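You operate a simulated robot arm through the tools that you are given. There is no shell and no other tool. Be economical: measure what you need, move in short steps, check, and stop when the job is done.

Carry out the task below with a simulated two-armed robot. There is one attempt and no reset: what you move stays moved.

## Task
Open the right brown drawer, put the pink felt block on the top of the left table away in the inside of the right brown drawer and shut the drawer again. Take the white weight and put it on the purple end of the packing table. Open the left brown cupboard door, take the glaze tin on the top of the left table and put it away on the shelf in the left brown cupboard, then shut the door. Pick up the steel bottle with one hand, pass it to the other hand and put it on the panel of the light box. Open the third wide drawer from the top, put the purple chock in the inside from the top of the third wide drawer and shut the drawer again. Do these in any order. Set down upright: white weight, glaze tin, steel bottle.
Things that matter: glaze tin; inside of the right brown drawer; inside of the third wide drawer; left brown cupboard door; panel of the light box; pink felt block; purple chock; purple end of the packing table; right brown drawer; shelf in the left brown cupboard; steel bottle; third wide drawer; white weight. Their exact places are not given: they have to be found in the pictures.

The check looks at the end state, three seconds after you hand in, the way a careful person would. Anything else that was tipped, shoved, dropped, spilled or broken makes it a failure.

## Robot
Two 7-joint arms with two-finger parallel grippers on one trunk, on a base that drives. Base frame: it is fixed to the floor where the robot stands at the start and does not move with it; the origin is under the middle of the robot, x ahead of it, y to its left, z up; the surface under the hand at the start is at about z = 0.86. Units: m, degrees, N and s.
The left shoulder is at the start at [0.07, 0.177, 1.045], the right one opposite. With the tool pointing down near the work surface each hand reaches from about 0.28 to 0.72 m from the robot's upright axis, wherever it stands, measured 20 degrees to its own side. Places, roughly: glaze tin [-4.25, -1.75, 1]; inside of the right brown drawer [0.8, -0.2, 0.7]; inside of the third wide drawer [-0.2, -1.8, 0.3]; left brown cupboard door [1.4, 1.1, 0.4]; panel of the light box (24x25 cm) [-0.48, -1.9, 0.9]; pink felt block (7x5x4 cm) [-5.1, -1.3, 0.9]; purple chock (9x6x14 cm) [-3.9, -1.6, 0.9]; purple end of the packing table [-5.4, 2.4, 0.8]; right brown drawer [0.8, -0.1, 0.7]; shelf in the left brown cupboard [1.7, 0.9, 0.4]; steel bottle (8x8x26 cm) [-4, -1.5, 1]; third wide drawer [-0.3, -1.7, 0.4]; white weight (5x8x8 cm) [-4.8, -1.2, 0.9]. Payload 3.43 kg a hand.
The tool frame of a hand sits at the grasp point between the pads (the TCP): z along the fingers, y along the line on which they close. The tips reach 0.03 m beyond it. Largest opening 0.094 m; finger width 0.028, thickness 0.01; the body of the gripper, 0.05 by 0.096 m, starts 0.055 m behind the TCP.
Orientation is that of the tool frame in the base frame, as a unit quaternion [x, y, z, w]. With the fingers straight down and closing along the base's y, the tool's x points along the base's -x, its y along +y and its z along -z.

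## Interface
- The arms move only by the tool jog_arm. It takes "left_plan", "right_plan" or both (then of equal length, played together; a hand with none holds still); each is a list of rows, each a list of 7 numbers: the shift along the tool's x, y, z in m, then the turn, a rotation vector about the tool's x, y, z in degrees, then the opening, from 0 (shut) to 1 (fully open). In form: [[dx, dy, dz, ax, ay, az, fingers], ...]. A call has 1 to 8 rows; each row shifts and turns the commanded pose from where the row before left it, along the tool's axes as they then stand. A row lasts 0.2 s, in which the tool goes at most 0.05 m and 8.6 degrees; a call with a longer step from one row to the next is refused whole, and so is a gripper value outside its range. A pose out of reach is approached as far as the arm can. The call stops where the force on the tool passes 40 N (or 10 N more than at its start, if that is more) or the arm is blocked; 0.2 s more then pass. The fingers move at their own pace (about 0.153 m/s each) and stop on an object; they squeeze with about 32 N. The grip force told is the motor's: it shows also when the fingers shut on nothing. Time passes only in rows, and 0.2 s behind the last, so rows that do not move let the fingers close. The reply holds the time, the measured pose of the TCP, the force on the tool along the base axes, the opening and the grip force, in the units named above and with some noise, with the torque about the TCP (base axes, N m) and any sound that the robot's microphone picked up.
- Cameras (640 x 400 px; columns grow to the right, rows downward): "scene" is now at [0.1307, 0.0079, 1.3479]; the picture's right is [0.12, -0.99, 0.00], its down [-0.71, -0.08, -0.69] and it looks along [0.69, 0.08, -0.72] (base axes); focal length 249 px, centre (320, 200). "left" rides on the left gripper at [0.076, -0.014, -0.103] in its tool frame; the picture's right is [0.18, 0.98, 0.00], its down [-0.75, 0.14, -0.64] and it looks along [-0.63, 0.12, 0.77] (tool axes); focal length 243 px, centre (320, 200). "right" rides on the right gripper at [0.076, 0.014, -0.103] in its tool frame; the picture's right is [-0.18, 0.98, 0.00], its down [-0.75, -0.14, -0.64] and it looks along [-0.63, -0.12, 0.77] (tool axes); focal length 243 px, centre (320, 200).
- get_image(camera): a new picture of that camera. No time passes.
- slide_trunk(by): slides the trunk up (or, below 0, down) by that many m; the arms and the scene camera ride with it, the base frame stays. It gives what a move gives, with no picture.
- roll_base(legs): drives the robot by 1 to 6 legs, each [ahead, turn to the left] in m and degrees, along the robot's own axes; the way and the turn of a leg run together, so that a leg with both is an arc; at most 1.5 m and 180 degrees a leg. The arms and the cameras ride along, it lands a little off, and it stops where it bumps. It gives what a move gives.
- head_to(pan, tilt): turns the head with the scene camera to pan (to the left, within 86 degrees either way) and tilt (down, from -29 to 69), counted from straight ahead of the robot. It gives what a move gives.
- locate(camera, pixels): for up to 12 pixels [column, row] of the newest picture of that camera ("zoom" is the newest enlarged one), the place [x, y, z] in the base frame of the surface seen there, good to about 0.002 m. No time passes.
- zoom(camera, box): a new picture of the part [left, top, right, bottom] of that camera's present view, enlarged. No time passes.
- finish_job(): hands the job in; it is judged then, once.

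Keep the steps short. Do not move on a guess: measure, check each grasp and each placing, and mend mistakes. In all there are 329 turns and 226 pictures (those below and enlarged ones count). Leave the grippers open and the arms clear of the work at the hand-in unless told otherwise, and finish with a single line.

The tools are called after "Request:" by a JSON object that holds its "api" and its "payload". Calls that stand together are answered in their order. jog_arm: Moves the arms, as the interface text tells. Its arguments: {"type":"object","properties":{"left_plan":{"type":"array","items":{"type":"array","items":{"type":"number"}}},"right_plan":{"type":"array","items":{"type":"array","items":{"type":"number"}}}},"required":[]} The other tools are called the same way: slide_trunk (by) slides the trunk up or down; roll_base (legs) drives the base; head_to (pan, tilt) turns the head that bears the scene camera; get_image (camera) takes a picture; locate (camera, pixels) gives the place of the surface under pixels of a picture; zoom (camera, box) takes an enlarged picture of a part of a camera's view; finish_job () hands the job in.

At the start:

```text
time_s: 0.0
left_ee_pos: [0.4949, 0.3413, 1.0292]
left_tcp_rot: [0.0, 1.0, 0.0, -0.001]
left_wrist_force: [0.2, 0.0, -0.2]
left_moment: [-0.03, -0.01, 0.0]
left_gripper_width: 0.0939
left_finger_force: 0.0
right_ee_pos: [0.5249, -0.152, 0.9317]
right_tcp_rot: [-0.001, 1.0, 0.0, 0.0]
right_wrist_force: [-1.5, -0.4, 0.3]
right_moment: [0.0, -0.04, -0.02]
right_gripper_width: 0.0938
right_finger_force: 0.0
trunk travel left (down, up): [-0.625, 0.215]
robot x, y, heading: [0.0002, 0.0013, 0.1]
head pan, tilt: [6.7, 46.0]
```

scene: 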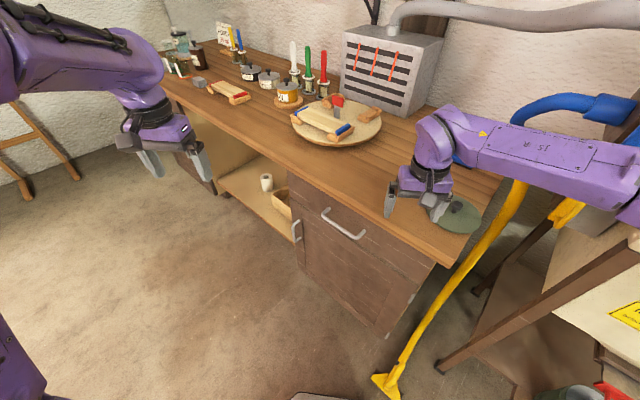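
right: 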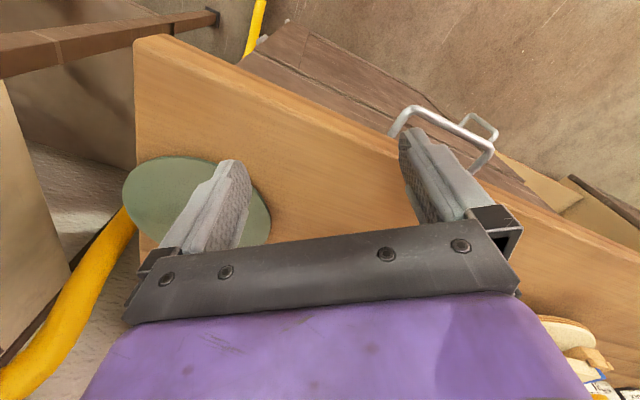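
left: 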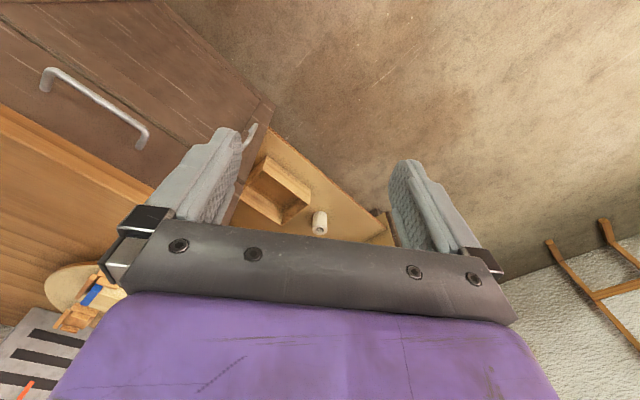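

I begin by looking around: measure the drawer handle seen at about (345,225) in the scene picture.

Request:
{"api": "locate", "payload": {"camera": "scene", "pixels": [[325, 212], [345, 228], [363, 236], [300, 185], [400, 250], [297, 230], [450, 262], [385, 335], [205, 180], [180, 160], [330, 320]]}}

Request:
{"api": "head_to", "payload": {"pan": 45, "tilt": 35}}

Request:
{"api": "get_image", "payload": {"camera": "scene"}}

```text
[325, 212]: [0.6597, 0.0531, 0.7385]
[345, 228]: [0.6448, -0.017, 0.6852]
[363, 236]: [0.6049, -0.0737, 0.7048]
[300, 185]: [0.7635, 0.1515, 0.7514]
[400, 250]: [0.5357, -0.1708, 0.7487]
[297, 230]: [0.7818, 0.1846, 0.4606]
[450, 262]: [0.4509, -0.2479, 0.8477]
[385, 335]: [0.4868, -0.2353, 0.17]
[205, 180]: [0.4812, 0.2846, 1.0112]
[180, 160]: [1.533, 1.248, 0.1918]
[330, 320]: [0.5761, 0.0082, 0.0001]
```

```text
time_s: 1.1
left_ee_pos: [0.4949, 0.342, 1.0302]
left_tcp_rot: [0.0, 1.0, 0.0, 0.0]
left_wrist_force: [-0.9, 0.3, 0.6]
left_moment: [0.02, -0.03, 0.0]
left_gripper_width: 0.0942
left_finger_force: 0.0
right_ee_pos: [0.5247, -0.1517, 0.9325]
right_tcp_rot: [0.0, 1.0, 0.001, 0.0]
right_wrist_force: [-1.3, 0.3, -0.8]
right_moment: [-0.01, 0.02, -0.02]
right_gripper_width: 0.094
right_finger_force: 0.1
trunk travel left (down, up): [-0.625, 0.215]
robot x, y, heading: [0.0006, -0.0032, 0.0]
head pan, tilt: [45.0, 35.0]
```

```text
222 pictures are left
```

scene: 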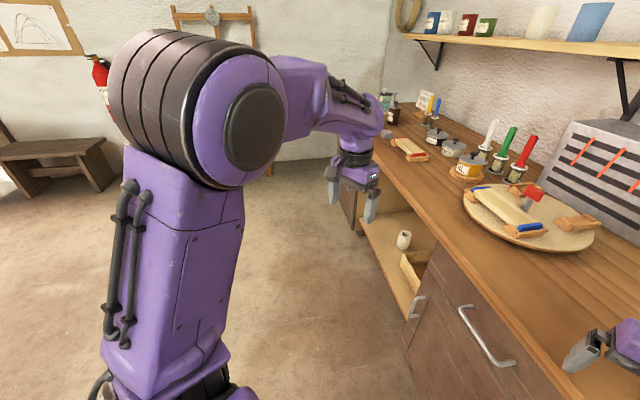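

The bench runs diagonally. Now look to the right for the light box and wide drawers.

Request:
{"api": "head_to", "payload": {"pan": -80, "tilt": 30}}

Request:
{"api": "get_image", "payload": {"camera": "scene"}}

Request:
{"api": "head_to", "payload": {"pan": -40, "tilt": 50}}

Request:
{"api": "get_image", "payload": {"camera": "scene"}}

```text
time_s: 3.1
left_ee_pos: [0.4936, 0.3401, 1.0296]
left_tcp_rot: [0.001, 1.0, 0.0, 0.001]
left_wrist_force: [0.0, 0.4, -0.2]
left_moment: [0.01, 0.0, -0.02]
left_gripper_width: 0.0938
left_finger_force: 0.1
right_ee_pos: [0.5262, -0.1522, 0.9318]
right_tcp_rot: [0.0, 1.0, 0.001, 0.0]
right_wrist_force: [-1.4, -0.3, -0.1]
right_moment: [0.02, 0.0, 0.02]
right_gripper_width: 0.094
right_finger_force: 0.0
trunk travel left (down, up): [-0.625, 0.215]
robot x, y, heading: [-0.0001, -0.0005, -0.0]
head pan, tilt: [-80.0, 30.0]
```

```text
221 pictures are left
```

scene: 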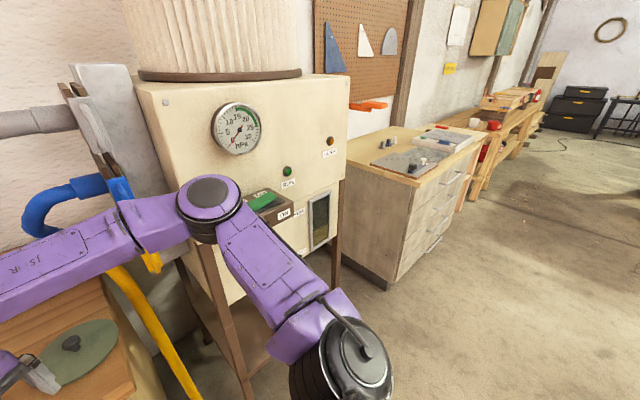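

```text
time_s: 4.2
left_ee_pos: [0.494, 0.3405, 1.0292]
left_tcp_rot: [0.0, 1.0, 0.001, 0.0]
left_wrist_force: [0.3, -1.0, 0.1]
left_moment: [-0.01, 0.02, -0.03]
left_gripper_width: 0.0941
left_finger_force: 0.0
right_ee_pos: [0.5253, -0.1519, 0.9316]
right_tcp_rot: [0.0, 1.0, 0.0, 0.0]
right_wrist_force: [-0.3, -0.3, -0.5]
right_moment: [-0.03, -0.01, 0.01]
right_gripper_width: 0.0941
right_finger_force: 0.0
trunk travel left (down, up): [-0.625, 0.215]
robot x, y, heading: [-0.004, -0.0014, -0.1]
head pan, tilt: [-40.0, 50.0]
```

```text
220 pictures are left
```

scene: 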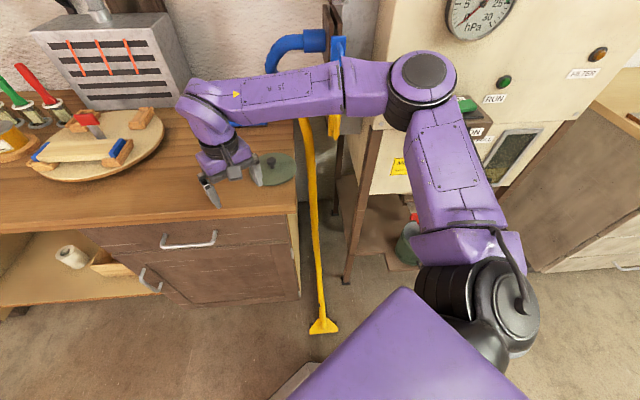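

Measure the right drawer's handle and bench edges from this picture (handle ends about (162,238) and (215,235)).

Request:
{"api": "zoom", "payload": {"camera": "scene", "box": [60, 190, 320, 350]}}

Request:
{"api": "locate", "payload": {"camera": "scene", "pixels": [[163, 245], [188, 247], [214, 240], [100, 218], [280, 200], [295, 280], [250, 240], [110, 240], [325, 328], [310, 220], [285, 385]]}}

```text
2.46 times, centred on (190, 270) of scene
```

zoom: 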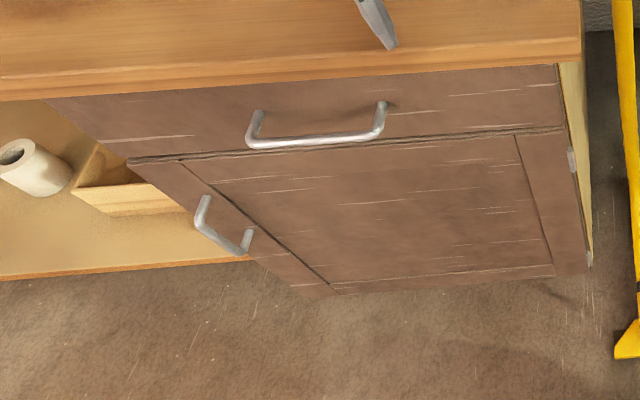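

```text
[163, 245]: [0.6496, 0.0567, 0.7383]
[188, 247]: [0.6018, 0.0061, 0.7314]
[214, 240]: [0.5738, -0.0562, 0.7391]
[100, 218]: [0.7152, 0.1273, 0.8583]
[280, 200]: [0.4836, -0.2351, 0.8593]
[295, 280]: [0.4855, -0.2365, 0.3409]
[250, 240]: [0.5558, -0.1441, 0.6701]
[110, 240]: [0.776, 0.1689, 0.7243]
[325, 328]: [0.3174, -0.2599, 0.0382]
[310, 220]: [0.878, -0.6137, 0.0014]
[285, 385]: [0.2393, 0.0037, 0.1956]
```

The right drawer handle is at about (0.612, 0.0, 0.735), its bar 3.7 cm out from the face; the bench front faces (-0.82, 0.57). I'll reposition the base so that the robot faces the drawer squarely with the handle in front of the left hand.

Request:
{"api": "roll_base", "payload": {"legs": [[-0.3, 0], [0, 33.6], [0.347, 0], [0, -68.6]]}}

Request:
{"api": "head_to", "payload": {"pan": 10, "tilt": 50}}

Request:
{"api": "get_image", "payload": {"camera": "scene"}}

```text
time_s: 12.7
left_ee_pos: [0.574, 0.1943, 1.0302]
left_tcp_rot: [0.295, 0.956, 0.0, 0.0]
left_wrist_force: [-0.4, -0.4, -0.2]
left_moment: [0.03, -0.02, -0.02]
left_gripper_width: 0.0941
left_finger_force: 0.1
right_ee_pos: [0.3206, -0.2309, 0.9312]
right_tcp_rot: [0.294, 0.956, 0.0, 0.0]
right_wrist_force: [0.6, -0.4, 0.5]
right_moment: [-0.01, 0.04, 0.0]
right_gripper_width: 0.0942
right_finger_force: 0.1
trunk travel left (down, up): [-0.625, 0.215]
robot x, y, heading: [-0.0296, 0.1921, -34.0]
head pan, tilt: [-40.0, 50.0]
```

```text
time_s: 13.9
left_ee_pos: [0.574, 0.1939, 1.0291]
left_tcp_rot: [0.295, 0.956, 0.001, -0.001]
left_wrist_force: [0.2, -0.2, -0.3]
left_moment: [0.02, 0.03, 0.03]
left_gripper_width: 0.0939
left_finger_force: 0.0
right_ee_pos: [0.3211, -0.2308, 0.9319]
right_tcp_rot: [0.294, 0.956, 0.0, 0.001]
right_wrist_force: [0.2, -0.8, -0.6]
right_moment: [0.02, -0.03, 0.02]
right_gripper_width: 0.0941
right_finger_force: 0.1
trunk travel left (down, up): [-0.625, 0.215]
robot x, y, heading: [-0.0245, 0.1916, -33.8]
head pan, tilt: [10.0, 50.0]
```

```text
218 pictures are left
```

scene: 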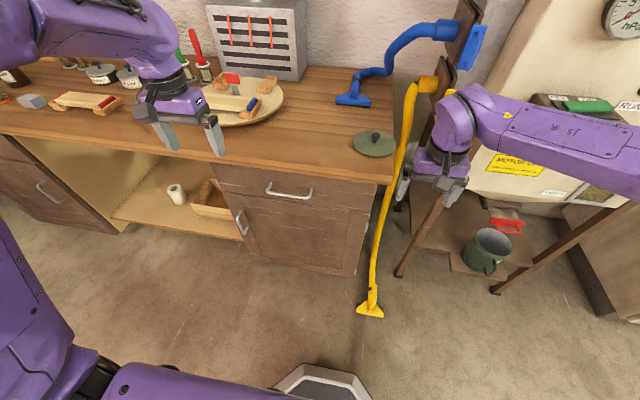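

Square to the drawer now. Zoom on the handle at (290,190) and the left door handle (50,190).

Request:
{"api": "zoom", "payload": {"camera": "scene", "box": [210, 155, 370, 255]}}

Request:
{"api": "locate", "payload": {"camera": "zoom", "pixels": [[235, 138], [250, 151], [320, 155], [390, 162], [405, 150], [320, 120], [320, 185], [50, 80], [580, 120], [320, 90]]}}

Request:
{"api": "locate", "payload": {"camera": "scene", "pixels": [[39, 186], [50, 193], [59, 202], [20, 170], [120, 225], [20, 145], [100, 210]]}}

```text
4.00 times, centred on (290, 205) of scene
```

zoom: 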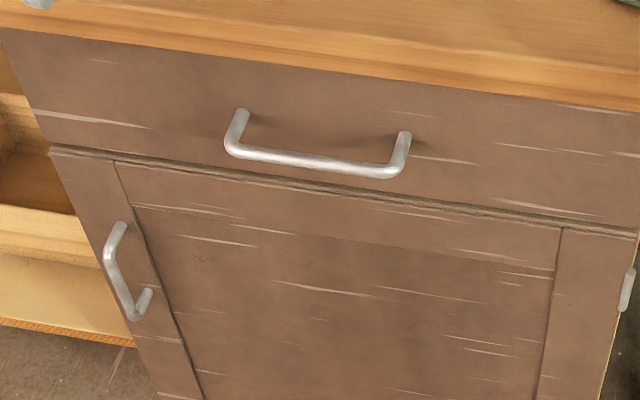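

```text
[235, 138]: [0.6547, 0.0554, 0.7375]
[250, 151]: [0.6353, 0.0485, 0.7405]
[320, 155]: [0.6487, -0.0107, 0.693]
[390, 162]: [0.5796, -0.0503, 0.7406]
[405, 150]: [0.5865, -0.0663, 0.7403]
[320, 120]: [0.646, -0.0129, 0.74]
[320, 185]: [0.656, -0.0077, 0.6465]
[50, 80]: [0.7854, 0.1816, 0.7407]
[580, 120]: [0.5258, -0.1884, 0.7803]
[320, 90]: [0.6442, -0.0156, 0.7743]
```

```text
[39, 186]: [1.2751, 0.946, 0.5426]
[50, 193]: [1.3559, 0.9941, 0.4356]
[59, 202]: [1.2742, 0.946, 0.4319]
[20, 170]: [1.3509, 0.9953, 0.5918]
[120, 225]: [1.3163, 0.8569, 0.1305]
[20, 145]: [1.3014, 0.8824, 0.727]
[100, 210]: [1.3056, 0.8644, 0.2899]
```

The handle bar's centre is about (0.607,-0.002,0.736), face 3.8 cm behind. I turn the left hand from pointing down to pointing forward (pitch), free in the air.

Request:
{"api": "jog_arm", "payload": {"left_plan": [[0, 0, 0, 0, -8.5, 0, 1], [0, 0, 0, 0, -8.5, 0, 1], [0, 0, 0, 0, -8.5, 0, 1], [0, 0, 0, 0, -8.5, 0, 1], [0, 0, 0, 0, -8.5, 0, 1], [0, 0, 0, 0, -8.5, 0, 1], [0, 0, 0, 0, -8.5, 0, 1], [0, 0, 0, 0, -8.5, 0, 1]]}}

Request:
{"api": "jog_arm", "payload": {"left_plan": [[0, 0, 0, 0, -8.5, 0, 1], [0, 0, 0, 0, -8.5, 0, 1], [0, 0, 0, 0, -5, 0, 1], [0, 0, 0, 0, 0, -8.5, 1], [0, 0, 0, 0, 0, -8.5, 1], [0, 0, 0, 0, 0, -8.5, 1], [0, 0, 0, 0, 0, -8.5, 1], [0, 0, 0, 0, 0, -8.5, 1]]}}

Request:
{"api": "get_image", "payload": {"camera": "scene"}}

```text
time_s: 15.7
left_ee_pos: [0.5849, 0.1976, 1.0228]
left_tcp_rot: [0.245, 0.792, -0.164, 0.535]
left_wrist_force: [-0.2, 0.1, 0.2]
left_moment: [-0.05, -0.04, 0.0]
left_gripper_width: 0.0942
left_finger_force: 0.0
left hand out of reach, approached as far as the arm can: row 5, 6
right_ee_pos: [0.3217, -0.2303, 0.9323]
right_tcp_rot: [0.294, 0.956, 0.001, 0.001]
right_wrist_force: [1.2, 0.2, -0.1]
right_moment: [0.0, 0.03, -0.01]
right_gripper_width: 0.0939
right_finger_force: 0.0
trunk travel left (down, up): [-0.625, 0.215]
robot x, y, heading: [-0.0297, 0.1904, -34.2]
head pan, tilt: [10.0, 50.0]
```

```text
time_s: 17.5
left_ee_pos: [0.5958, 0.2007, 1.0118]
left_tcp_rot: [-0.05, 0.772, -0.4, 0.491]
left_wrist_force: [-0.2, 0.1, -0.2]
left_moment: [-0.01, 0.02, -0.01]
left_gripper_width: 0.094
left_finger_force: 0.1
left hand out of reach, approached as far as the arm can: row 2, 3
right_ee_pos: [0.3207, -0.2301, 0.9304]
right_tcp_rot: [0.293, 0.956, 0.0, 0.0]
right_wrist_force: [0.1, -0.3, -0.1]
right_moment: [-0.04, 0.03, 0.0]
right_gripper_width: 0.094
right_finger_force: 0.1
trunk travel left (down, up): [-0.625, 0.215]
robot x, y, heading: [-0.0264, 0.1931, -34.2]
head pan, tilt: [10.0, 50.0]
```

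```text
216 pictures are left
```

scene: 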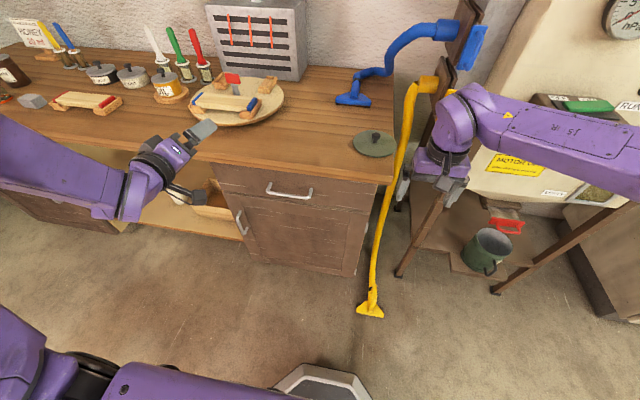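

The hand is turning well, about half rolled, still pointing 11° down. Finish the roll.

Request:
{"api": "jog_arm", "payload": {"left_plan": [[0, 0, 0, 0, 0, -8.5, 1], [0, 0, 0, 0, 0, -8.5, 1], [0, 0, 0, 0, 0, -8.5, 1], [0, 0, 0, 0, 0, -8.5, 1], [0, 0, 0, 0, 0, -8.5, 1], [0, 0, 0, 0, 0, -5, 1]]}}

```text
time_s: 18.9
left_ee_pos: [0.5958, 0.2, 1.0122]
left_tcp_rot: [-0.357, 0.686, -0.564, 0.289]
left_wrist_force: [0.2, -0.7, -0.1]
left_moment: [0.01, 0.0, 0.01]
left_gripper_width: 0.094
left_finger_force: 0.0
right_ee_pos: [0.3199, -0.2313, 0.9313]
right_tcp_rot: [0.295, 0.956, 0.0, 0.0]
right_wrist_force: [-0.9, 0.2, 0.2]
right_moment: [0.0, 0.01, -0.04]
right_gripper_width: 0.094
right_finger_force: 0.0
trunk travel left (down, up): [-0.625, 0.215]
robot x, y, heading: [-0.0248, 0.1968, -34.6]
head pan, tilt: [10.0, 50.0]
```

Rolled; axes check out with 11° of pitch remaining. Move to the pre-grasp point 10 cm in front of the handle.

Request:
{"api": "jog_arm", "payload": {"left_plan": [[0.0196, 0.0336, 0.0092, 0, 0, 0, 1], [0.0196, 0.0336, 0.0092, 0, 0, 0, 1], [0.0196, 0.0336, 0.0092, 0, 0, 0, 1], [0.0196, 0.0336, 0.0092, 0, 0, 0, 1], [0.0196, 0.0336, 0.0092, 0, 0, 0, 1], [0.0196, 0.0336, 0.0092, 0, 0, 0, 1], [0.0196, 0.0336, 0.0092, 0, 0, 0, 1], [0.0196, 0.0336, 0.0092, 0, 0, 0, 1]]}}

Request:
{"api": "jog_arm", "payload": {"left_plan": [[0, 0, 0, 5.6, 0, 0, 1], [0, 0, 0, 5.6, 0, 0, 1]]}}

Request:
{"api": "get_image", "payload": {"camera": "left"}}

```text
time_s: 20.7
left_ee_pos: [0.5293, 0.1585, 0.8043]
left_tcp_rot: [-0.334, 0.698, -0.573, 0.272]
left_wrist_force: [0.6, 0.3, -0.5]
left_moment: [-0.02, -0.02, -0.02]
left_gripper_width: 0.094
left_finger_force: 0.1
left hand out of reach, approached as far as the arm can: row 1, 2, 3, 4, 5, 6
right_ee_pos: [0.3218, -0.2297, 0.9326]
right_tcp_rot: [0.294, 0.956, 0.0, 0.0]
right_wrist_force: [0.6, -1.0, 0.8]
right_moment: [-0.03, -0.03, 0.03]
right_gripper_width: 0.0943
right_finger_force: 0.0
trunk travel left (down, up): [-0.625, 0.215]
robot x, y, heading: [-0.0262, 0.1901, -34.1]
head pan, tilt: [10.0, 50.0]
```

```text
time_s: 21.3
left_ee_pos: [0.5265, 0.1574, 0.8051]
left_tcp_rot: [-0.306, 0.639, -0.638, 0.303]
left_wrist_force: [-0.1, 0.2, -1.0]
left_moment: [0.01, 0.02, -0.02]
left_gripper_width: 0.0943
left_finger_force: 0.0
right_ee_pos: [0.3218, -0.2292, 0.932]
right_tcp_rot: [0.294, 0.956, 0.0, -0.001]
right_wrist_force: [-0.2, -0.1, -0.2]
right_moment: [0.01, -0.02, -0.07]
right_gripper_width: 0.0942
right_finger_force: 0.0
trunk travel left (down, up): [-0.625, 0.215]
robot x, y, heading: [-0.0268, 0.1912, -34.3]
head pan, tilt: [10.0, 50.0]
```

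```text
215 pictures are left
```

left: 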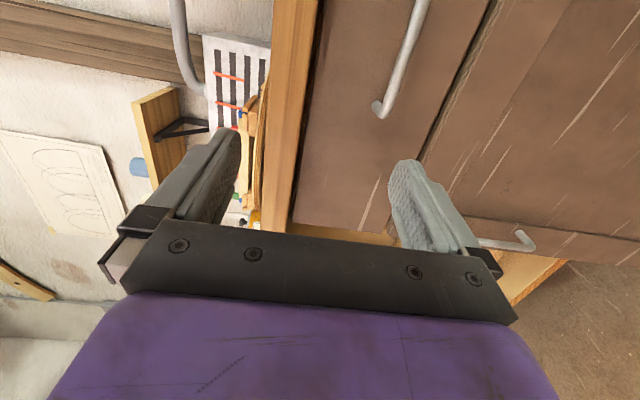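

The hand is level, yaw is 4° off, and the arm lacks reach downward. I'll raise the right hand and lower the trunk the same amount so the left arm works lower.

Request:
{"api": "jog_arm", "payload": {"right_plan": [[0, 0, -0.04, 0, 0, 0, 1], [0, 0, -0.04, 0, 0, 0, 1], [0, 0, -0.04, 0, 0, 0, 1], [0, 0, -0.04, 0, 0, 0, 1]]}}

Request:
{"api": "slide_trunk", "payload": {"by": -0.15}}

```text
time_s: 22.3
left_ee_pos: [0.5258, 0.1574, 0.8051]
left_tcp_rot: [-0.305, 0.64, -0.637, 0.303]
left_wrist_force: [1.0, -0.6, 0.0]
left_moment: [0.0, 0.04, 0.0]
left_gripper_width: 0.0939
left_finger_force: 0.1
right_ee_pos: [0.3206, -0.2286, 1.0603]
right_tcp_rot: [0.294, 0.956, 0.001, 0.0]
right_wrist_force: [-0.7, 0.1, -0.1]
right_moment: [0.01, 0.02, 0.03]
right_gripper_width: 0.0941
right_finger_force: 0.0
right hand out of reach, approached as far as the arm can: row 4
trunk travel left (down, up): [-0.625, 0.215]
robot x, y, heading: [-0.0237, 0.1902, -34.1]
head pan, tilt: [10.0, 50.0]
```

```text
time_s: 24.0
left_ee_pos: [0.5265, 0.1575, 0.6563]
left_tcp_rot: [-0.305, 0.64, -0.638, 0.302]
left_wrist_force: [-0.2, 1.1, -0.1]
left_moment: [0.03, -0.05, -0.01]
left_gripper_width: 0.0938
left_finger_force: 0.1
right_ee_pos: [0.3192, -0.2289, 0.9108]
right_tcp_rot: [0.295, 0.956, 0.0, 0.0]
right_wrist_force: [0.2, -0.2, 0.5]
right_moment: [0.0, 0.01, 0.0]
right_gripper_width: 0.0942
right_finger_force: 0.0
trunk travel left (down, up): [-0.475, 0.365]
robot x, y, heading: [-0.0294, 0.1885, -34.3]
head pan, tilt: [10.0, 50.0]
```

Yaw correction and shift to the pre-grasp point.

Request:
{"api": "jog_arm", "payload": {"left_plan": [[0, 0, 0, 0, -4, 0, 1], [0.021, -0.02, 0.0128, 0, 0, 0, 1], [0.021, -0.02, 0.0128, 0, 0, 0, 1], [0.021, -0.02, 0.0128, 0, 0, 0, 1], [0.021, -0.02, 0.0128, 0, 0, 0, 1], [0, 0, 0, 0, 0, 0, 1]]}}

Request:
{"api": "get_image", "payload": {"camera": "left"}}

```text
time_s: 25.4
left_ee_pos: [0.5206, 0.0609, 0.7364]
left_tcp_rot: [-0.328, 0.629, -0.626, 0.324]
left_wrist_force: [0.4, 0.2, -0.1]
left_moment: [0.02, -0.01, -0.02]
left_gripper_width: 0.0939
left_finger_force: 0.2
right_ee_pos: [0.3194, -0.2286, 0.9097]
right_tcp_rot: [0.295, 0.956, 0.0, 0.0]
right_wrist_force: [-0.7, 0.4, 0.6]
right_moment: [0.0, 0.01, 0.0]
right_gripper_width: 0.0941
right_finger_force: 0.1
trunk travel left (down, up): [-0.475, 0.365]
robot x, y, heading: [-0.0246, 0.1924, -34.2]
head pan, tilt: [10.0, 50.0]
```

```text
214 pictures are left
```

left: 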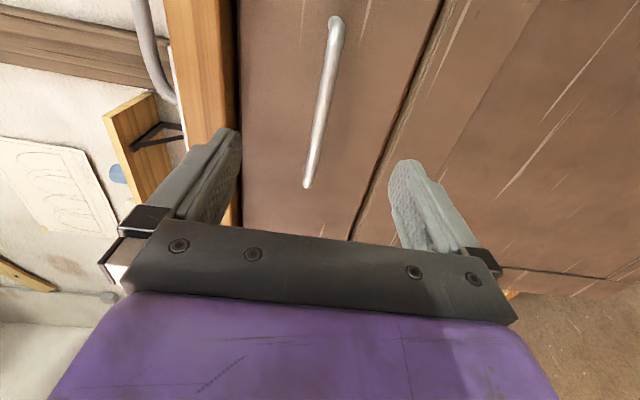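

The handle is between the fingers. Check its position in the left camera, then approach 9.5 cm.

Request:
{"api": "locate", "payload": {"camera": "left", "pixels": [[335, 30], [323, 100], [308, 175], [370, 100], [280, 60]]}}

```text
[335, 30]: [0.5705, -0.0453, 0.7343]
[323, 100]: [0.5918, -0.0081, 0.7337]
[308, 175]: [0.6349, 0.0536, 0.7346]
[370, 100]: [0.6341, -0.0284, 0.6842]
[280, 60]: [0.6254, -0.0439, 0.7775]
```

Handle at z 0.734 aligned. Close halfway and approach.

Request:
{"api": "jog_arm", "payload": {"left_plan": [[0, 0, 0, 0, 0, 0, 0.5], [0, 0, 0.033, 0, 0, 0, 0.5], [0, 0, 0.033, 0, 0, 0, 0.5], [0, 0, 0.033, 0, 0, 0, 0.5], [0, 0, 0, 0, 0, 0, 0], [0, 0, 0, 0, 0, 0, 0], [0, 0, 0, 0, 0, 0, 0]]}}

Request:
{"api": "get_image", "payload": {"camera": "left"}}

```text
time_s: 27.0
left_ee_pos: [0.6026, 0.0044, 0.7335]
left_tcp_rot: [-0.326, 0.628, -0.627, 0.326]
left_wrist_force: [1.2, -0.9, 0.2]
left_moment: [0.22, -0.12, 0.11]
left_gripper_width: 0.0156
left_finger_force: 45.4
right_ee_pos: [0.3203, -0.2287, 0.9107]
right_tcp_rot: [0.294, 0.956, 0.0, 0.001]
right_wrist_force: [0.0, -0.4, 0.6]
right_moment: [0.03, 0.01, 0.02]
right_gripper_width: 0.094
right_finger_force: 0.1
trunk travel left (down, up): [-0.475, 0.365]
robot x, y, heading: [-0.0246, 0.1954, -34.3]
head pan, tilt: [10.0, 50.0]
```

```text
213 pictures are left
```

left: 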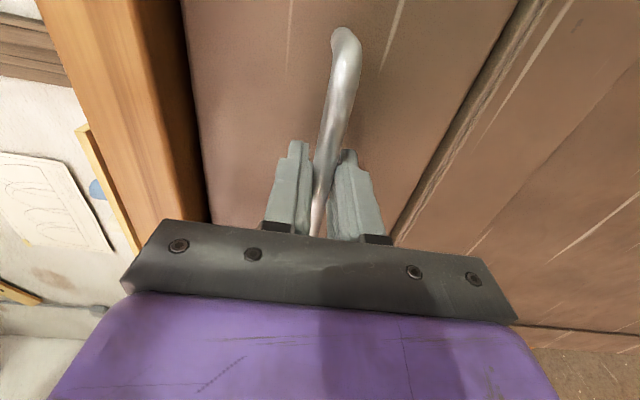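

Gripped (0.0156 wide). Pull with the arm 12 cm.

Request:
{"api": "jog_arm", "payload": {"left_plan": [[0, 0, -0.02, 0, 0, 0, 0], [0, 0, -0.02, 0, 0, 0, 0], [0, 0, -0.02, 0, 0, 0, 0], [0, 0, -0.02, 0, 0, 0, 0], [0, 0, -0.02, 0, 0, 0, 0]]}}

Request:
{"api": "get_image", "payload": {"camera": "scene"}}

```text
time_s: 28.2
left_ee_pos: [0.5205, 0.0616, 0.7337]
left_tcp_rot: [-0.329, 0.629, -0.626, 0.323]
left_wrist_force: [3.3, 7.7, -7.4]
left_moment: [0.26, -0.16, 0.3]
left_gripper_width: 0.0158
left_finger_force: 44.4
right_ee_pos: [0.3211, -0.2291, 0.9098]
right_tcp_rot: [0.295, 0.955, 0.0, 0.001]
right_wrist_force: [0.0, 0.0, 0.1]
right_moment: [0.01, 0.01, 0.01]
right_gripper_width: 0.0939
right_finger_force: 0.0
trunk travel left (down, up): [-0.475, 0.365]
robot x, y, heading: [-0.0269, 0.1899, -34.4]
head pan, tilt: [10.0, 50.0]
```

```text
212 pictures are left
```

scene: 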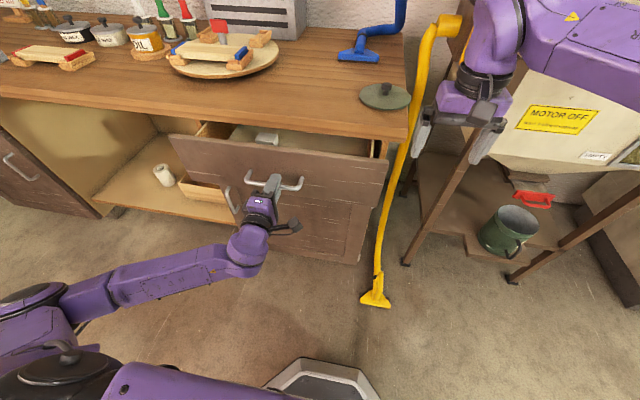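

The drawer is 10 cm out and moves easily. Continue pulling by backing the base 15 cm.

Request:
{"api": "roll_base", "payload": {"legs": [[-0.15, 0]]}}

Request:
{"api": "get_image", "payload": {"camera": "scene"}}

```text
time_s: 29.6
left_ee_pos: [0.3984, 0.1486, 0.7339]
left_tcp_rot: [-0.33, 0.628, -0.625, 0.326]
left_wrist_force: [9.2, 12.5, -14.3]
left_moment: [0.21, -0.15, 0.53]
left_gripper_width: 0.0159
left_finger_force: 44.9
right_ee_pos: [0.1978, -0.141, 0.9104]
right_tcp_rot: [0.294, 0.956, -0.001, 0.0]
right_wrist_force: [-0.3, 0.6, -0.4]
right_moment: [0.03, 0.0, 0.0]
right_gripper_width: 0.0943
right_finger_force: 0.0
trunk travel left (down, up): [-0.475, 0.365]
robot x, y, heading: [-0.1496, 0.2795, -34.3]
head pan, tilt: [10.0, 50.0]
```

```text
211 pictures are left
```

scene: 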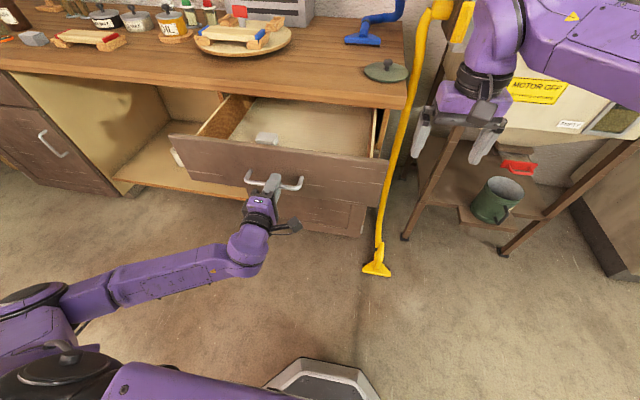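

Drawer is out 25 cm. Release and back the hand off 10 cm.

Request:
{"api": "jog_arm", "payload": {"left_plan": [[0, 0, 0, 0, 0, 0, 0.5], [0, 0, 0, 0, 0, 0, 0.5], [0, 0, -0.04, 0, 0, 0, 0.5], [0, 0, -0.04, 0, 0, 0, 0.5]]}}

Request:
{"api": "zoom", "payload": {"camera": "scene", "box": [150, 60, 410, 222]}}

Request:
{"api": "locate", "payload": {"camera": "zoom", "pixels": [[285, 195], [285, 230], [400, 200], [200, 155], [60, 195], [570, 260], [300, 130], [420, 150], [100, 180]]}}

```text
time_s: 30.6
left_ee_pos: [0.3325, 0.1893, 0.7324]
left_tcp_rot: [-0.329, 0.628, -0.626, 0.326]
left_wrist_force: [0.2, 0.4, -0.2]
left_moment: [-0.01, -0.03, 0.02]
left_gripper_width: 0.0468
left_finger_force: 0.1
left hand out of reach, approached as far as the arm can: row 4
right_ee_pos: [0.1952, -0.143, 0.9092]
right_tcp_rot: [0.294, 0.956, 0.0, 0.0]
right_wrist_force: [0.1, 0.6, -0.2]
right_moment: [0.0, -0.01, 0.02]
right_gripper_width: 0.0939
right_finger_force: 0.1
trunk travel left (down, up): [-0.475, 0.365]
robot x, y, heading: [-0.1528, 0.2751, -33.9]
head pan, tilt: [10.0, 50.0]
```

```text
2.46 times, centred on (280, 141) of scene
```

zoom: 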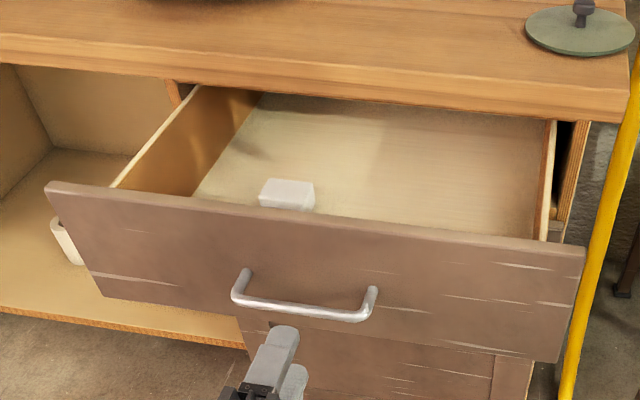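

```text
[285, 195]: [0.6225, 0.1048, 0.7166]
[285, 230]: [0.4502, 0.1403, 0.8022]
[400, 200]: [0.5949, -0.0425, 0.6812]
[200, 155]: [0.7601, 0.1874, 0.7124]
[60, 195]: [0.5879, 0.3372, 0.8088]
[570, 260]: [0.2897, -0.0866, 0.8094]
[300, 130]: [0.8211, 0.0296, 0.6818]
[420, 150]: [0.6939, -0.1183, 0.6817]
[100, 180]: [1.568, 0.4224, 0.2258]
```

Drawer inside floor is at z 0.682. Now drive to face the left cupboard door, with a detour away from the open drawer.

Request:
{"api": "roll_base", "payload": {"legs": [[-0.3, 0], [0, 70], [1.241, 0], [0, -71]]}}

Request:
{"api": "slide_trunk", "payload": {"by": -0.22}}

Request:
{"api": "head_to", "payload": {"pan": 15, "tilt": 40}}

Request:
{"api": "get_image", "payload": {"camera": "scene"}}

```text
time_s: 44.5
left_ee_pos: [1.1098, 1.0361, 0.7322]
left_tcp_rot: [-0.32, 0.633, -0.63, 0.318]
left_wrist_force: [0.6, 0.0, 1.2]
left_moment: [-0.03, 0.0, 0.0]
left_gripper_width: 0.0469
left_finger_force: 0.0
right_ee_pos: [0.9644, 0.7074, 0.9105]
right_tcp_rot: [0.306, 0.952, 0.0, 0.0]
right_wrist_force: [0.7, 0.2, 0.0]
right_moment: [-0.01, 0.04, 0.0]
right_gripper_width: 0.0939
right_finger_force: 0.1
trunk travel left (down, up): [-0.475, 0.365]
robot x, y, heading: [0.6301, 1.1359, -35.9]
head pan, tilt: [10.0, 50.0]
```

```text
time_s: 46.8
left_ee_pos: [1.1102, 1.0359, 0.5131]
left_tcp_rot: [-0.32, 0.632, -0.63, 0.318]
left_wrist_force: [1.1, 0.4, -0.3]
left_moment: [-0.01, -0.01, 0.02]
left_gripper_width: 0.0466
left_finger_force: 0.2
right_ee_pos: [0.9627, 0.7069, 0.6921]
right_tcp_rot: [0.307, 0.952, 0.0, 0.001]
right_wrist_force: [-0.5, 0.2, -0.3]
right_moment: [0.03, 0.01, -0.02]
right_gripper_width: 0.094
right_finger_force: 0.1
trunk travel left (down, up): [-0.255, 0.585]
robot x, y, heading: [0.6264, 1.1351, -35.7]
head pan, tilt: [10.0, 50.0]
```

```text
time_s: 47.6
left_ee_pos: [1.1104, 1.0348, 0.5114]
left_tcp_rot: [-0.32, 0.633, -0.63, 0.317]
left_wrist_force: [0.0, -0.6, -0.1]
left_moment: [0.01, 0.0, -0.01]
left_gripper_width: 0.0471
left_finger_force: 0.0
right_ee_pos: [0.9646, 0.7065, 0.6918]
right_tcp_rot: [0.306, 0.952, 0.001, 0.0]
right_wrist_force: [-0.1, 0.1, 0.0]
right_moment: [-0.03, -0.04, 0.04]
right_gripper_width: 0.094
right_finger_force: 0.1
trunk travel left (down, up): [-0.255, 0.585]
robot x, y, heading: [0.6266, 1.1363, -35.5]
head pan, tilt: [15.0, 40.0]
```

```text
209 pictures are left
```

scene: 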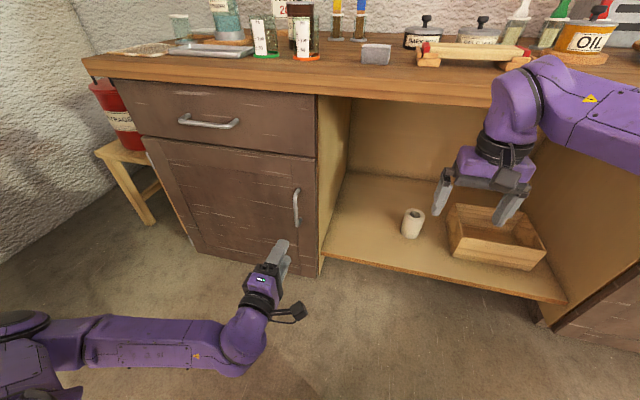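

Measure the door handle (296,190–222), door edges and hinge line.

Request:
{"api": "zoom", "payload": {"camera": "scene", "box": [130, 90, 350, 228]}}

Request:
{"api": "locate", "payload": {"camera": "scene", "pixels": [[297, 193], [295, 206], [297, 220], [280, 205], [310, 205], [318, 200], [148, 142], [314, 162], [180, 210], [150, 195], [120, 110], [195, 245]]}}

```text
2.90 times, centred on (240, 159) of scene
```

zoom: 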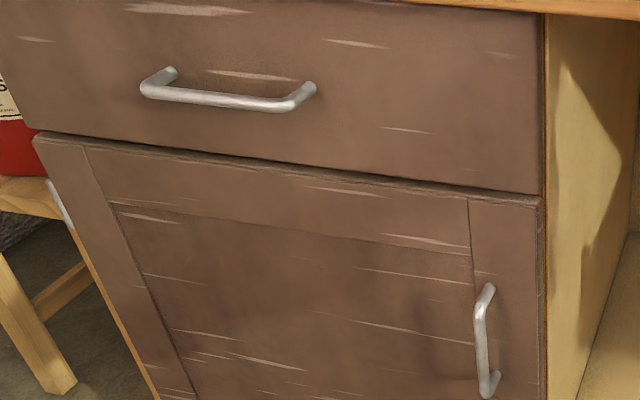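

```text
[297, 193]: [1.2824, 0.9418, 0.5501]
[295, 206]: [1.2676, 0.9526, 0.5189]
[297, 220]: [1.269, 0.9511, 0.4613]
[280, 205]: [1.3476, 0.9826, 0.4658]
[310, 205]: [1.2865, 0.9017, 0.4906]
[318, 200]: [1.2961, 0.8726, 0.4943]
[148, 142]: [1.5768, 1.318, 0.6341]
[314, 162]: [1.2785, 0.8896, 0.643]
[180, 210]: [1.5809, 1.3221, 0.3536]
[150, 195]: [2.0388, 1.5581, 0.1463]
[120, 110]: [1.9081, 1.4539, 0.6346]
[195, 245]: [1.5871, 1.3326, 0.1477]
```

Handle bar at (1.269,0.951), z 0.45–0.56; hinge at about (1.58,1.32). Roll the left hand back by 90° so the fingers close horizontally.

Request:
{"api": "jog_arm", "payload": {"left_plan": [[0, 0, 0, 0, 0, 8.5, 0.5], [0, 0, 0, 0, 0, 8.5, 0.5], [0, 0, 0, 0, 0, 8.5, 0.5], [0, 0, 0, 0, 0, 8.5, 0.5], [0, 0, 0, 0, 0, 8.5, 0.5], [0, 0, 0, 0, 0, 8.5, 0.5], [0, 0, 0, 0, 0, 8.5, 0.5], [0, 0, 0, 0, 0, 8.5, 0.5]]}}

Request:
{"api": "jog_arm", "payload": {"left_plan": [[0, 0, 0, 0, 0, 8, 0.5], [0, 0, 0, 0, 0, 8, 0.5], [0, 0, 0, 0, 0, 6, 0.5]]}}

Request:
{"api": "get_image", "payload": {"camera": "left"}}

```text
time_s: 49.4
left_ee_pos: [1.1233, 1.1109, 0.4622]
left_tcp_rot: [0.089, 0.701, -0.347, 0.616]
left_wrist_force: [-0.2, -0.8, 0.0]
left_moment: [-0.04, -0.01, -0.02]
left_gripper_width: 0.047
left_finger_force: 0.0
left hand out of reach, approached as far as the arm can: row 4, 5, 6, 7, 8
right_ee_pos: [0.965, 0.708, 0.6902]
right_tcp_rot: [0.307, 0.952, 0.001, 0.0]
right_wrist_force: [0.4, 0.1, 0.4]
right_moment: [0.04, 0.0, 0.01]
right_gripper_width: 0.0939
right_finger_force: 0.1
trunk travel left (down, up): [-0.255, 0.585]
robot x, y, heading: [0.6278, 1.1359, -35.7]
head pan, tilt: [15.0, 40.0]
```

```text
time_s: 50.2
left_ee_pos: [1.143, 1.1796, 0.4502]
left_tcp_rot: [0.223, 0.671, -0.223, 0.671]
left_wrist_force: [0.3, -0.2, -0.5]
left_moment: [-0.01, 0.03, 0.0]
left_gripper_width: 0.047
left_finger_force: 0.1
left hand out of reach, approached as far as the arm can: row 1, 2, 3
right_ee_pos: [0.965, 0.7063, 0.6912]
right_tcp_rot: [0.306, 0.952, 0.001, 0.001]
right_wrist_force: [-0.4, -0.5, 0.4]
right_moment: [0.02, -0.03, -0.02]
right_gripper_width: 0.0941
right_finger_force: 0.1
trunk travel left (down, up): [-0.255, 0.585]
robot x, y, heading: [0.6272, 1.1343, -35.6]
head pan, tilt: [15.0, 40.0]
```

```text
207 pictures are left
```

left: 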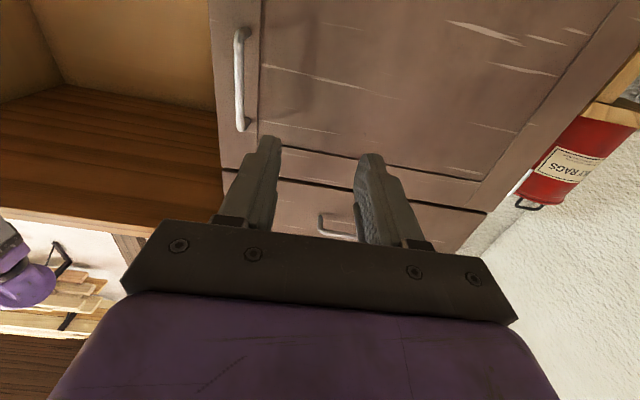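

Orientation is right; the hand drifted left. Bring it to 7 cm in front of the handle.

Request:
{"api": "jog_arm", "payload": {"left_plan": [[-0.011, -0.022, 0.0333, 0, 0, 0, 0.7], [-0.011, -0.022, 0.0333, 0, 0, 0, 0.7], [-0.011, -0.022, 0.0333, 0, 0, 0, 0.7], [-0.011, -0.022, 0.0333, 0, 0, 0, 0.7], [-0.011, -0.022, 0.0333, 0, 0, 0, 0.7]]}}

Request:
{"api": "get_image", "payload": {"camera": "left"}}

```text
time_s: 51.4
left_ee_pos: [1.2639, 1.1379, 0.4918]
left_tcp_rot: [0.225, 0.671, -0.228, 0.668]
left_wrist_force: [0.5, 0.7, 0.1]
left_moment: [0.03, 0.01, -0.03]
left_gripper_width: 0.0656
left_finger_force: 0.2
left hand out of reach, approached as far as the arm can: row 1, 2, 3, 4, 5
right_ee_pos: [0.9653, 0.7071, 0.6913]
right_tcp_rot: [0.307, 0.952, 0.001, 0.001]
right_wrist_force: [0.6, -0.1, -0.2]
right_moment: [0.0, 0.03, 0.02]
right_gripper_width: 0.0939
right_finger_force: 0.0
trunk travel left (down, up): [-0.255, 0.585]
robot x, y, heading: [0.6343, 1.1376, -35.4]
head pan, tilt: [15.0, 40.0]
```

```text
206 pictures are left
```

left: 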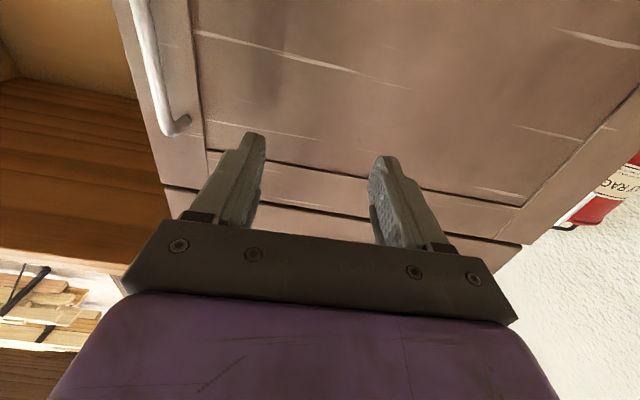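

The arm can't come further right in this posture, so I shift the base 15 cm to the right by a small S-manoeuvre.

Request:
{"api": "roll_base", "payload": {"legs": [[0, 28], [-0.32, 0], [0, -28], [0.283, 0]]}}

Request:
{"api": "get_image", "payload": {"camera": "left"}}

```text
time_s: 57.9
left_ee_pos: [1.166, 1.0227, 0.4917]
left_tcp_rot: [0.223, 0.672, -0.227, 0.669]
left_wrist_force: [-0.2, 0.0, 0.1]
left_moment: [0.0, -0.02, -0.01]
left_gripper_width: 0.0657
left_finger_force: 0.1
right_ee_pos: [0.8711, 0.5908, 0.6908]
right_tcp_rot: [0.305, 0.952, 0.0, 0.0]
right_wrist_force: [0.3, 0.6, 0.2]
right_moment: [-0.02, 0.0, -0.03]
right_gripper_width: 0.0939
right_finger_force: 0.1
trunk travel left (down, up): [-0.255, 0.585]
robot x, y, heading: [0.5331, 1.0202, -35.4]
head pan, tilt: [15.0, 40.0]
```

```text
205 pictures are left
```

left: 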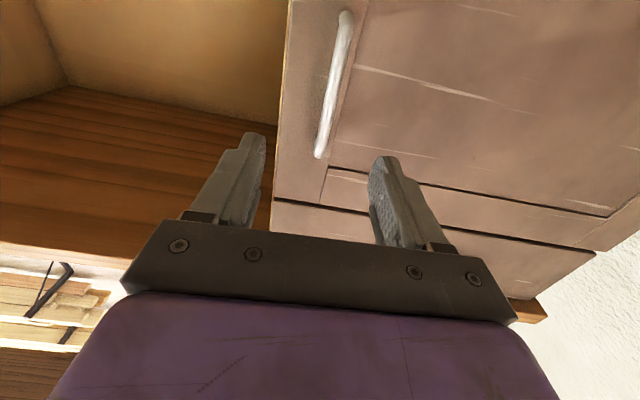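

Hand now aligned with the handle (t ≈1.507). Check with the left camera and approach.

Request:
{"api": "locate", "payload": {"camera": "left", "pixels": [[343, 25], [333, 85], [322, 145], [400, 85]]}}

Request:
{"api": "jog_arm", "payload": {"left_plan": [[0, 0.001, 0.03, 0, 0, 0, 0.6], [0, 0.001, 0.03, 0, 0, 0, 0.6], [0, 0.001, 0.03, 0, 0, 0, 0.6]]}}

Request:
{"api": "get_image", "payload": {"camera": "left"}}

```text
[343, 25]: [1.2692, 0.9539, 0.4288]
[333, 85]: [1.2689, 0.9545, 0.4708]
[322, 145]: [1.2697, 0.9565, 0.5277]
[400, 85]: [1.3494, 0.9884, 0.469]
```

```text
time_s: 58.6
left_ee_pos: [1.2444, 0.9763, 0.4917]
left_tcp_rot: [0.224, 0.671, -0.23, 0.668]
left_wrist_force: [0.6, 0.4, 0.4]
left_moment: [0.01, 0.02, 0.0]
left_gripper_width: 0.0564
left_finger_force: 0.0
left hand out of reach, approached as far as the arm can: row 2
right_ee_pos: [0.8709, 0.5914, 0.6913]
right_tcp_rot: [0.305, 0.952, 0.002, 0.0]
right_wrist_force: [-0.2, 0.6, -0.3]
right_moment: [0.02, -0.02, 0.0]
right_gripper_width: 0.0942
right_finger_force: 0.0
trunk travel left (down, up): [-0.255, 0.585]
robot x, y, heading: [0.5305, 1.0206, -35.4]
head pan, tilt: [15.0, 40.0]
```

```text
204 pictures are left
```

left: 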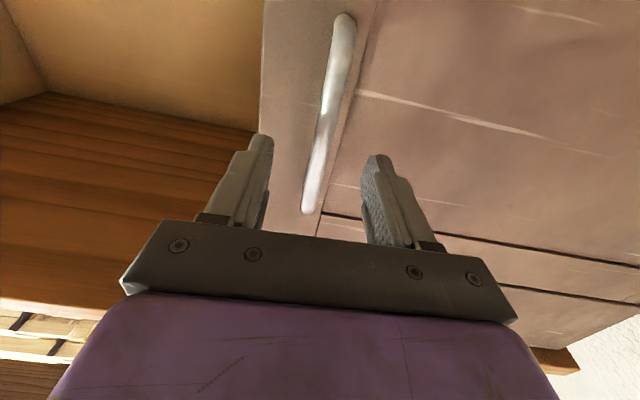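

3 cm more, then close on the bar.

Request:
{"api": "jog_arm", "payload": {"left_plan": [[0, 0, 0.016, 0, 0, 0, 0.6], [0, 0, 0.016, 0, 0, 0, 0.6], [0, 0, 0, 0, 0, 0, 0], [0, 0, 0, 0, 0, 0, 0], [0, 0, 0, 0, 0, 0, 0]]}}

Request:
{"api": "get_image", "payload": {"camera": "left"}}

```text
time_s: 59.9
left_ee_pos: [1.2685, 0.9583, 0.4888]
left_tcp_rot: [0.225, 0.671, -0.229, 0.668]
left_wrist_force: [-16.9, 2.3, -3.9]
left_moment: [1.05, -0.41, -0.01]
left_gripper_width: 0.0118
left_finger_force: 44.6
right_ee_pos: [0.8688, 0.5916, 0.6911]
right_tcp_rot: [0.305, 0.952, 0.001, 0.001]
right_wrist_force: [0.2, -0.1, -0.4]
right_moment: [0.0, 0.01, 0.02]
right_gripper_width: 0.0938
right_finger_force: 0.0
trunk travel left (down, up): [-0.255, 0.585]
robot x, y, heading: [0.5331, 1.0207, -35.6]
head pan, tilt: [15.0, 40.0]
```

```text
203 pictures are left
```

left: 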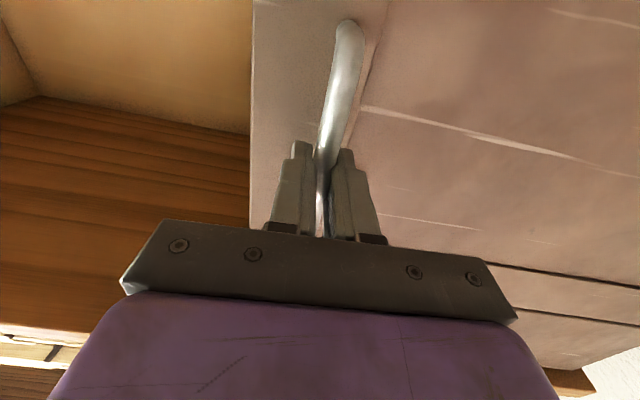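

Gripped the handle. Pull along the door's arc (radius 0.48) by 20°.

Request:
{"api": "jog_arm", "payload": {"left_plan": [[0, 0.0021, -0.0208, 2.5, 0, 0, 0], [0, 0.0021, -0.0208, 2.5, 0, 0, 0], [0, 0.0021, -0.0208, 2.5, 0, 0, 0], [0, 0.0021, -0.0208, 2.5, 0, 0, 0], [0, 0.0021, -0.0208, 2.5, 0, 0, 0], [0, 0.0021, -0.0208, 2.5, 0, 0, 0], [0, 0.0021, -0.0208, 2.5, 0, 0, 0], [0, 0.0021, -0.0208, 2.5, 0, 0, 0]]}}

Request:
{"api": "get_image", "payload": {"camera": "scene"}}

```text
time_s: 61.6
left_ee_pos: [1.1627, 1.083, 0.4904]
left_tcp_rot: [0.337, 0.621, -0.342, 0.619]
left_wrist_force: [-20.8, -12.5, -15.1]
left_moment: [0.93, -0.2, -0.04]
left_gripper_width: 0.0118
left_finger_force: 45.0
right_ee_pos: [0.8709, 0.5902, 0.6902]
right_tcp_rot: [0.305, 0.952, 0.001, -0.001]
right_wrist_force: [0.3, 0.2, 0.6]
right_moment: [0.01, -0.02, 0.02]
right_gripper_width: 0.0939
right_finger_force: 0.0
trunk travel left (down, up): [-0.255, 0.585]
robot x, y, heading: [0.5312, 1.0196, -35.4]
head pan, tilt: [15.0, 40.0]
```

```text
202 pictures are left
```

scene: 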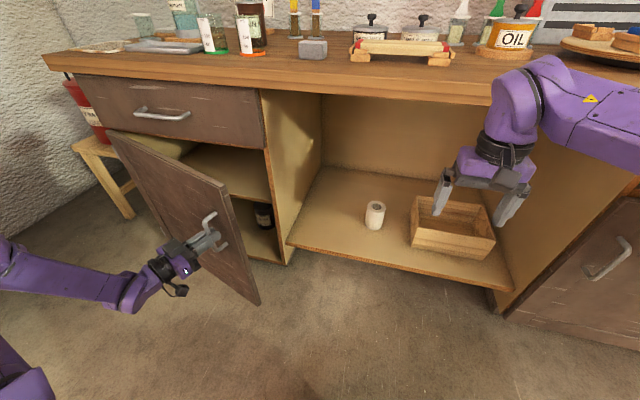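

Door opening fine; the cupboard shelf is visible. Continue the arc.

Request:
{"api": "jog_arm", "payload": {"left_plan": [[0, 0.0021, -0.0208, 2.5, 0, 0, 0], [0, 0.0021, -0.0208, 2.5, 0, 0, 0], [0, 0.0021, -0.0208, 2.5, 0, 0, 0], [0, 0.0021, -0.0208, 2.5, 0, 0, 0], [0, 0.0021, -0.0208, 2.5, 0, 0, 0], [0, 0.0021, -0.0208, 2.5, 0, 0, 0], [0, 0.0021, -0.0208, 2.5, 0, 0, 0], [0, 0.0021, -0.0208, 2.5, 0, 0, 0]]}}

Request:
{"api": "get_image", "payload": {"camera": "scene"}}

```text
time_s: 62.1
left_ee_pos: [1.1499, 1.106, 0.4912]
left_tcp_rot: [0.354, 0.612, -0.359, 0.609]
left_wrist_force: [-3.2, 0.0, -3.3]
left_moment: [0.37, -0.73, 0.21]
left_gripper_width: 0.0118
left_finger_force: 45.0
right_ee_pos: [0.8701, 0.5909, 0.6909]
right_tcp_rot: [0.306, 0.952, 0.0, 0.001]
right_wrist_force: [0.4, 0.8, 0.5]
right_moment: [0.0, 0.0, 0.0]
right_gripper_width: 0.0941
right_finger_force: 0.1
trunk travel left (down, up): [-0.255, 0.585]
robot x, y, heading: [0.5309, 1.0208, -35.5]
head pan, tilt: [15.0, 40.0]
stopped in row 2 (left hand): the force on the tool passed its limit at 43 N (the readings are from after the stop); the commanded pose is now the measured one
```

```text
201 pictures are left
```

scene: 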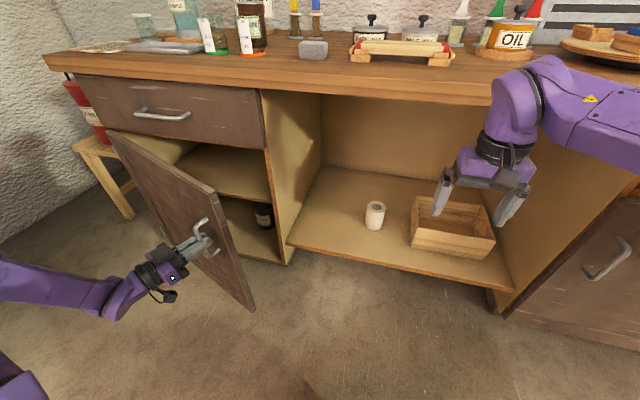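

Slight force limit; recalculated tangent, continue.

Request:
{"api": "jog_arm", "payload": {"left_plan": [[0, 0.0013, -0.0204, 2.5, 0, 0, 0], [0, 0.0013, -0.0204, 2.5, 0, 0, 0], [0, 0.0013, -0.0204, 2.5, 0, 0, 0], [0, 0.0013, -0.0204, 2.5, 0, 0, 0], [0, 0.0013, -0.0204, 2.5, 0, 0, 0], [0, 0.0013, -0.0204, 2.5, 0, 0, 0]]}}

```text
time_s: 63.4
left_ee_pos: [1.1119, 1.2025, 0.491]
left_tcp_rot: [0.42, 0.567, -0.426, 0.566]
left_wrist_force: [-6.1, -1.6, 2.5]
left_moment: [0.49, -0.73, 0.1]
left_gripper_width: 0.0115
left_finger_force: 45.2
right_ee_pos: [0.8696, 0.591, 0.6922]
right_tcp_rot: [0.306, 0.952, 0.002, 0.002]
right_wrist_force: [-0.5, -0.4, 0.0]
right_moment: [-0.01, -0.03, 0.03]
right_gripper_width: 0.0941
right_finger_force: 0.1
trunk travel left (down, up): [-0.255, 0.585]
robot x, y, heading: [0.5321, 1.016, -35.6]
head pan, tilt: [15.0, 40.0]
stopped in row 6 (left hand): the force on the tool passed its limit at 44 N (the readings are from after the stop); the commanded pose is now the measured one
```

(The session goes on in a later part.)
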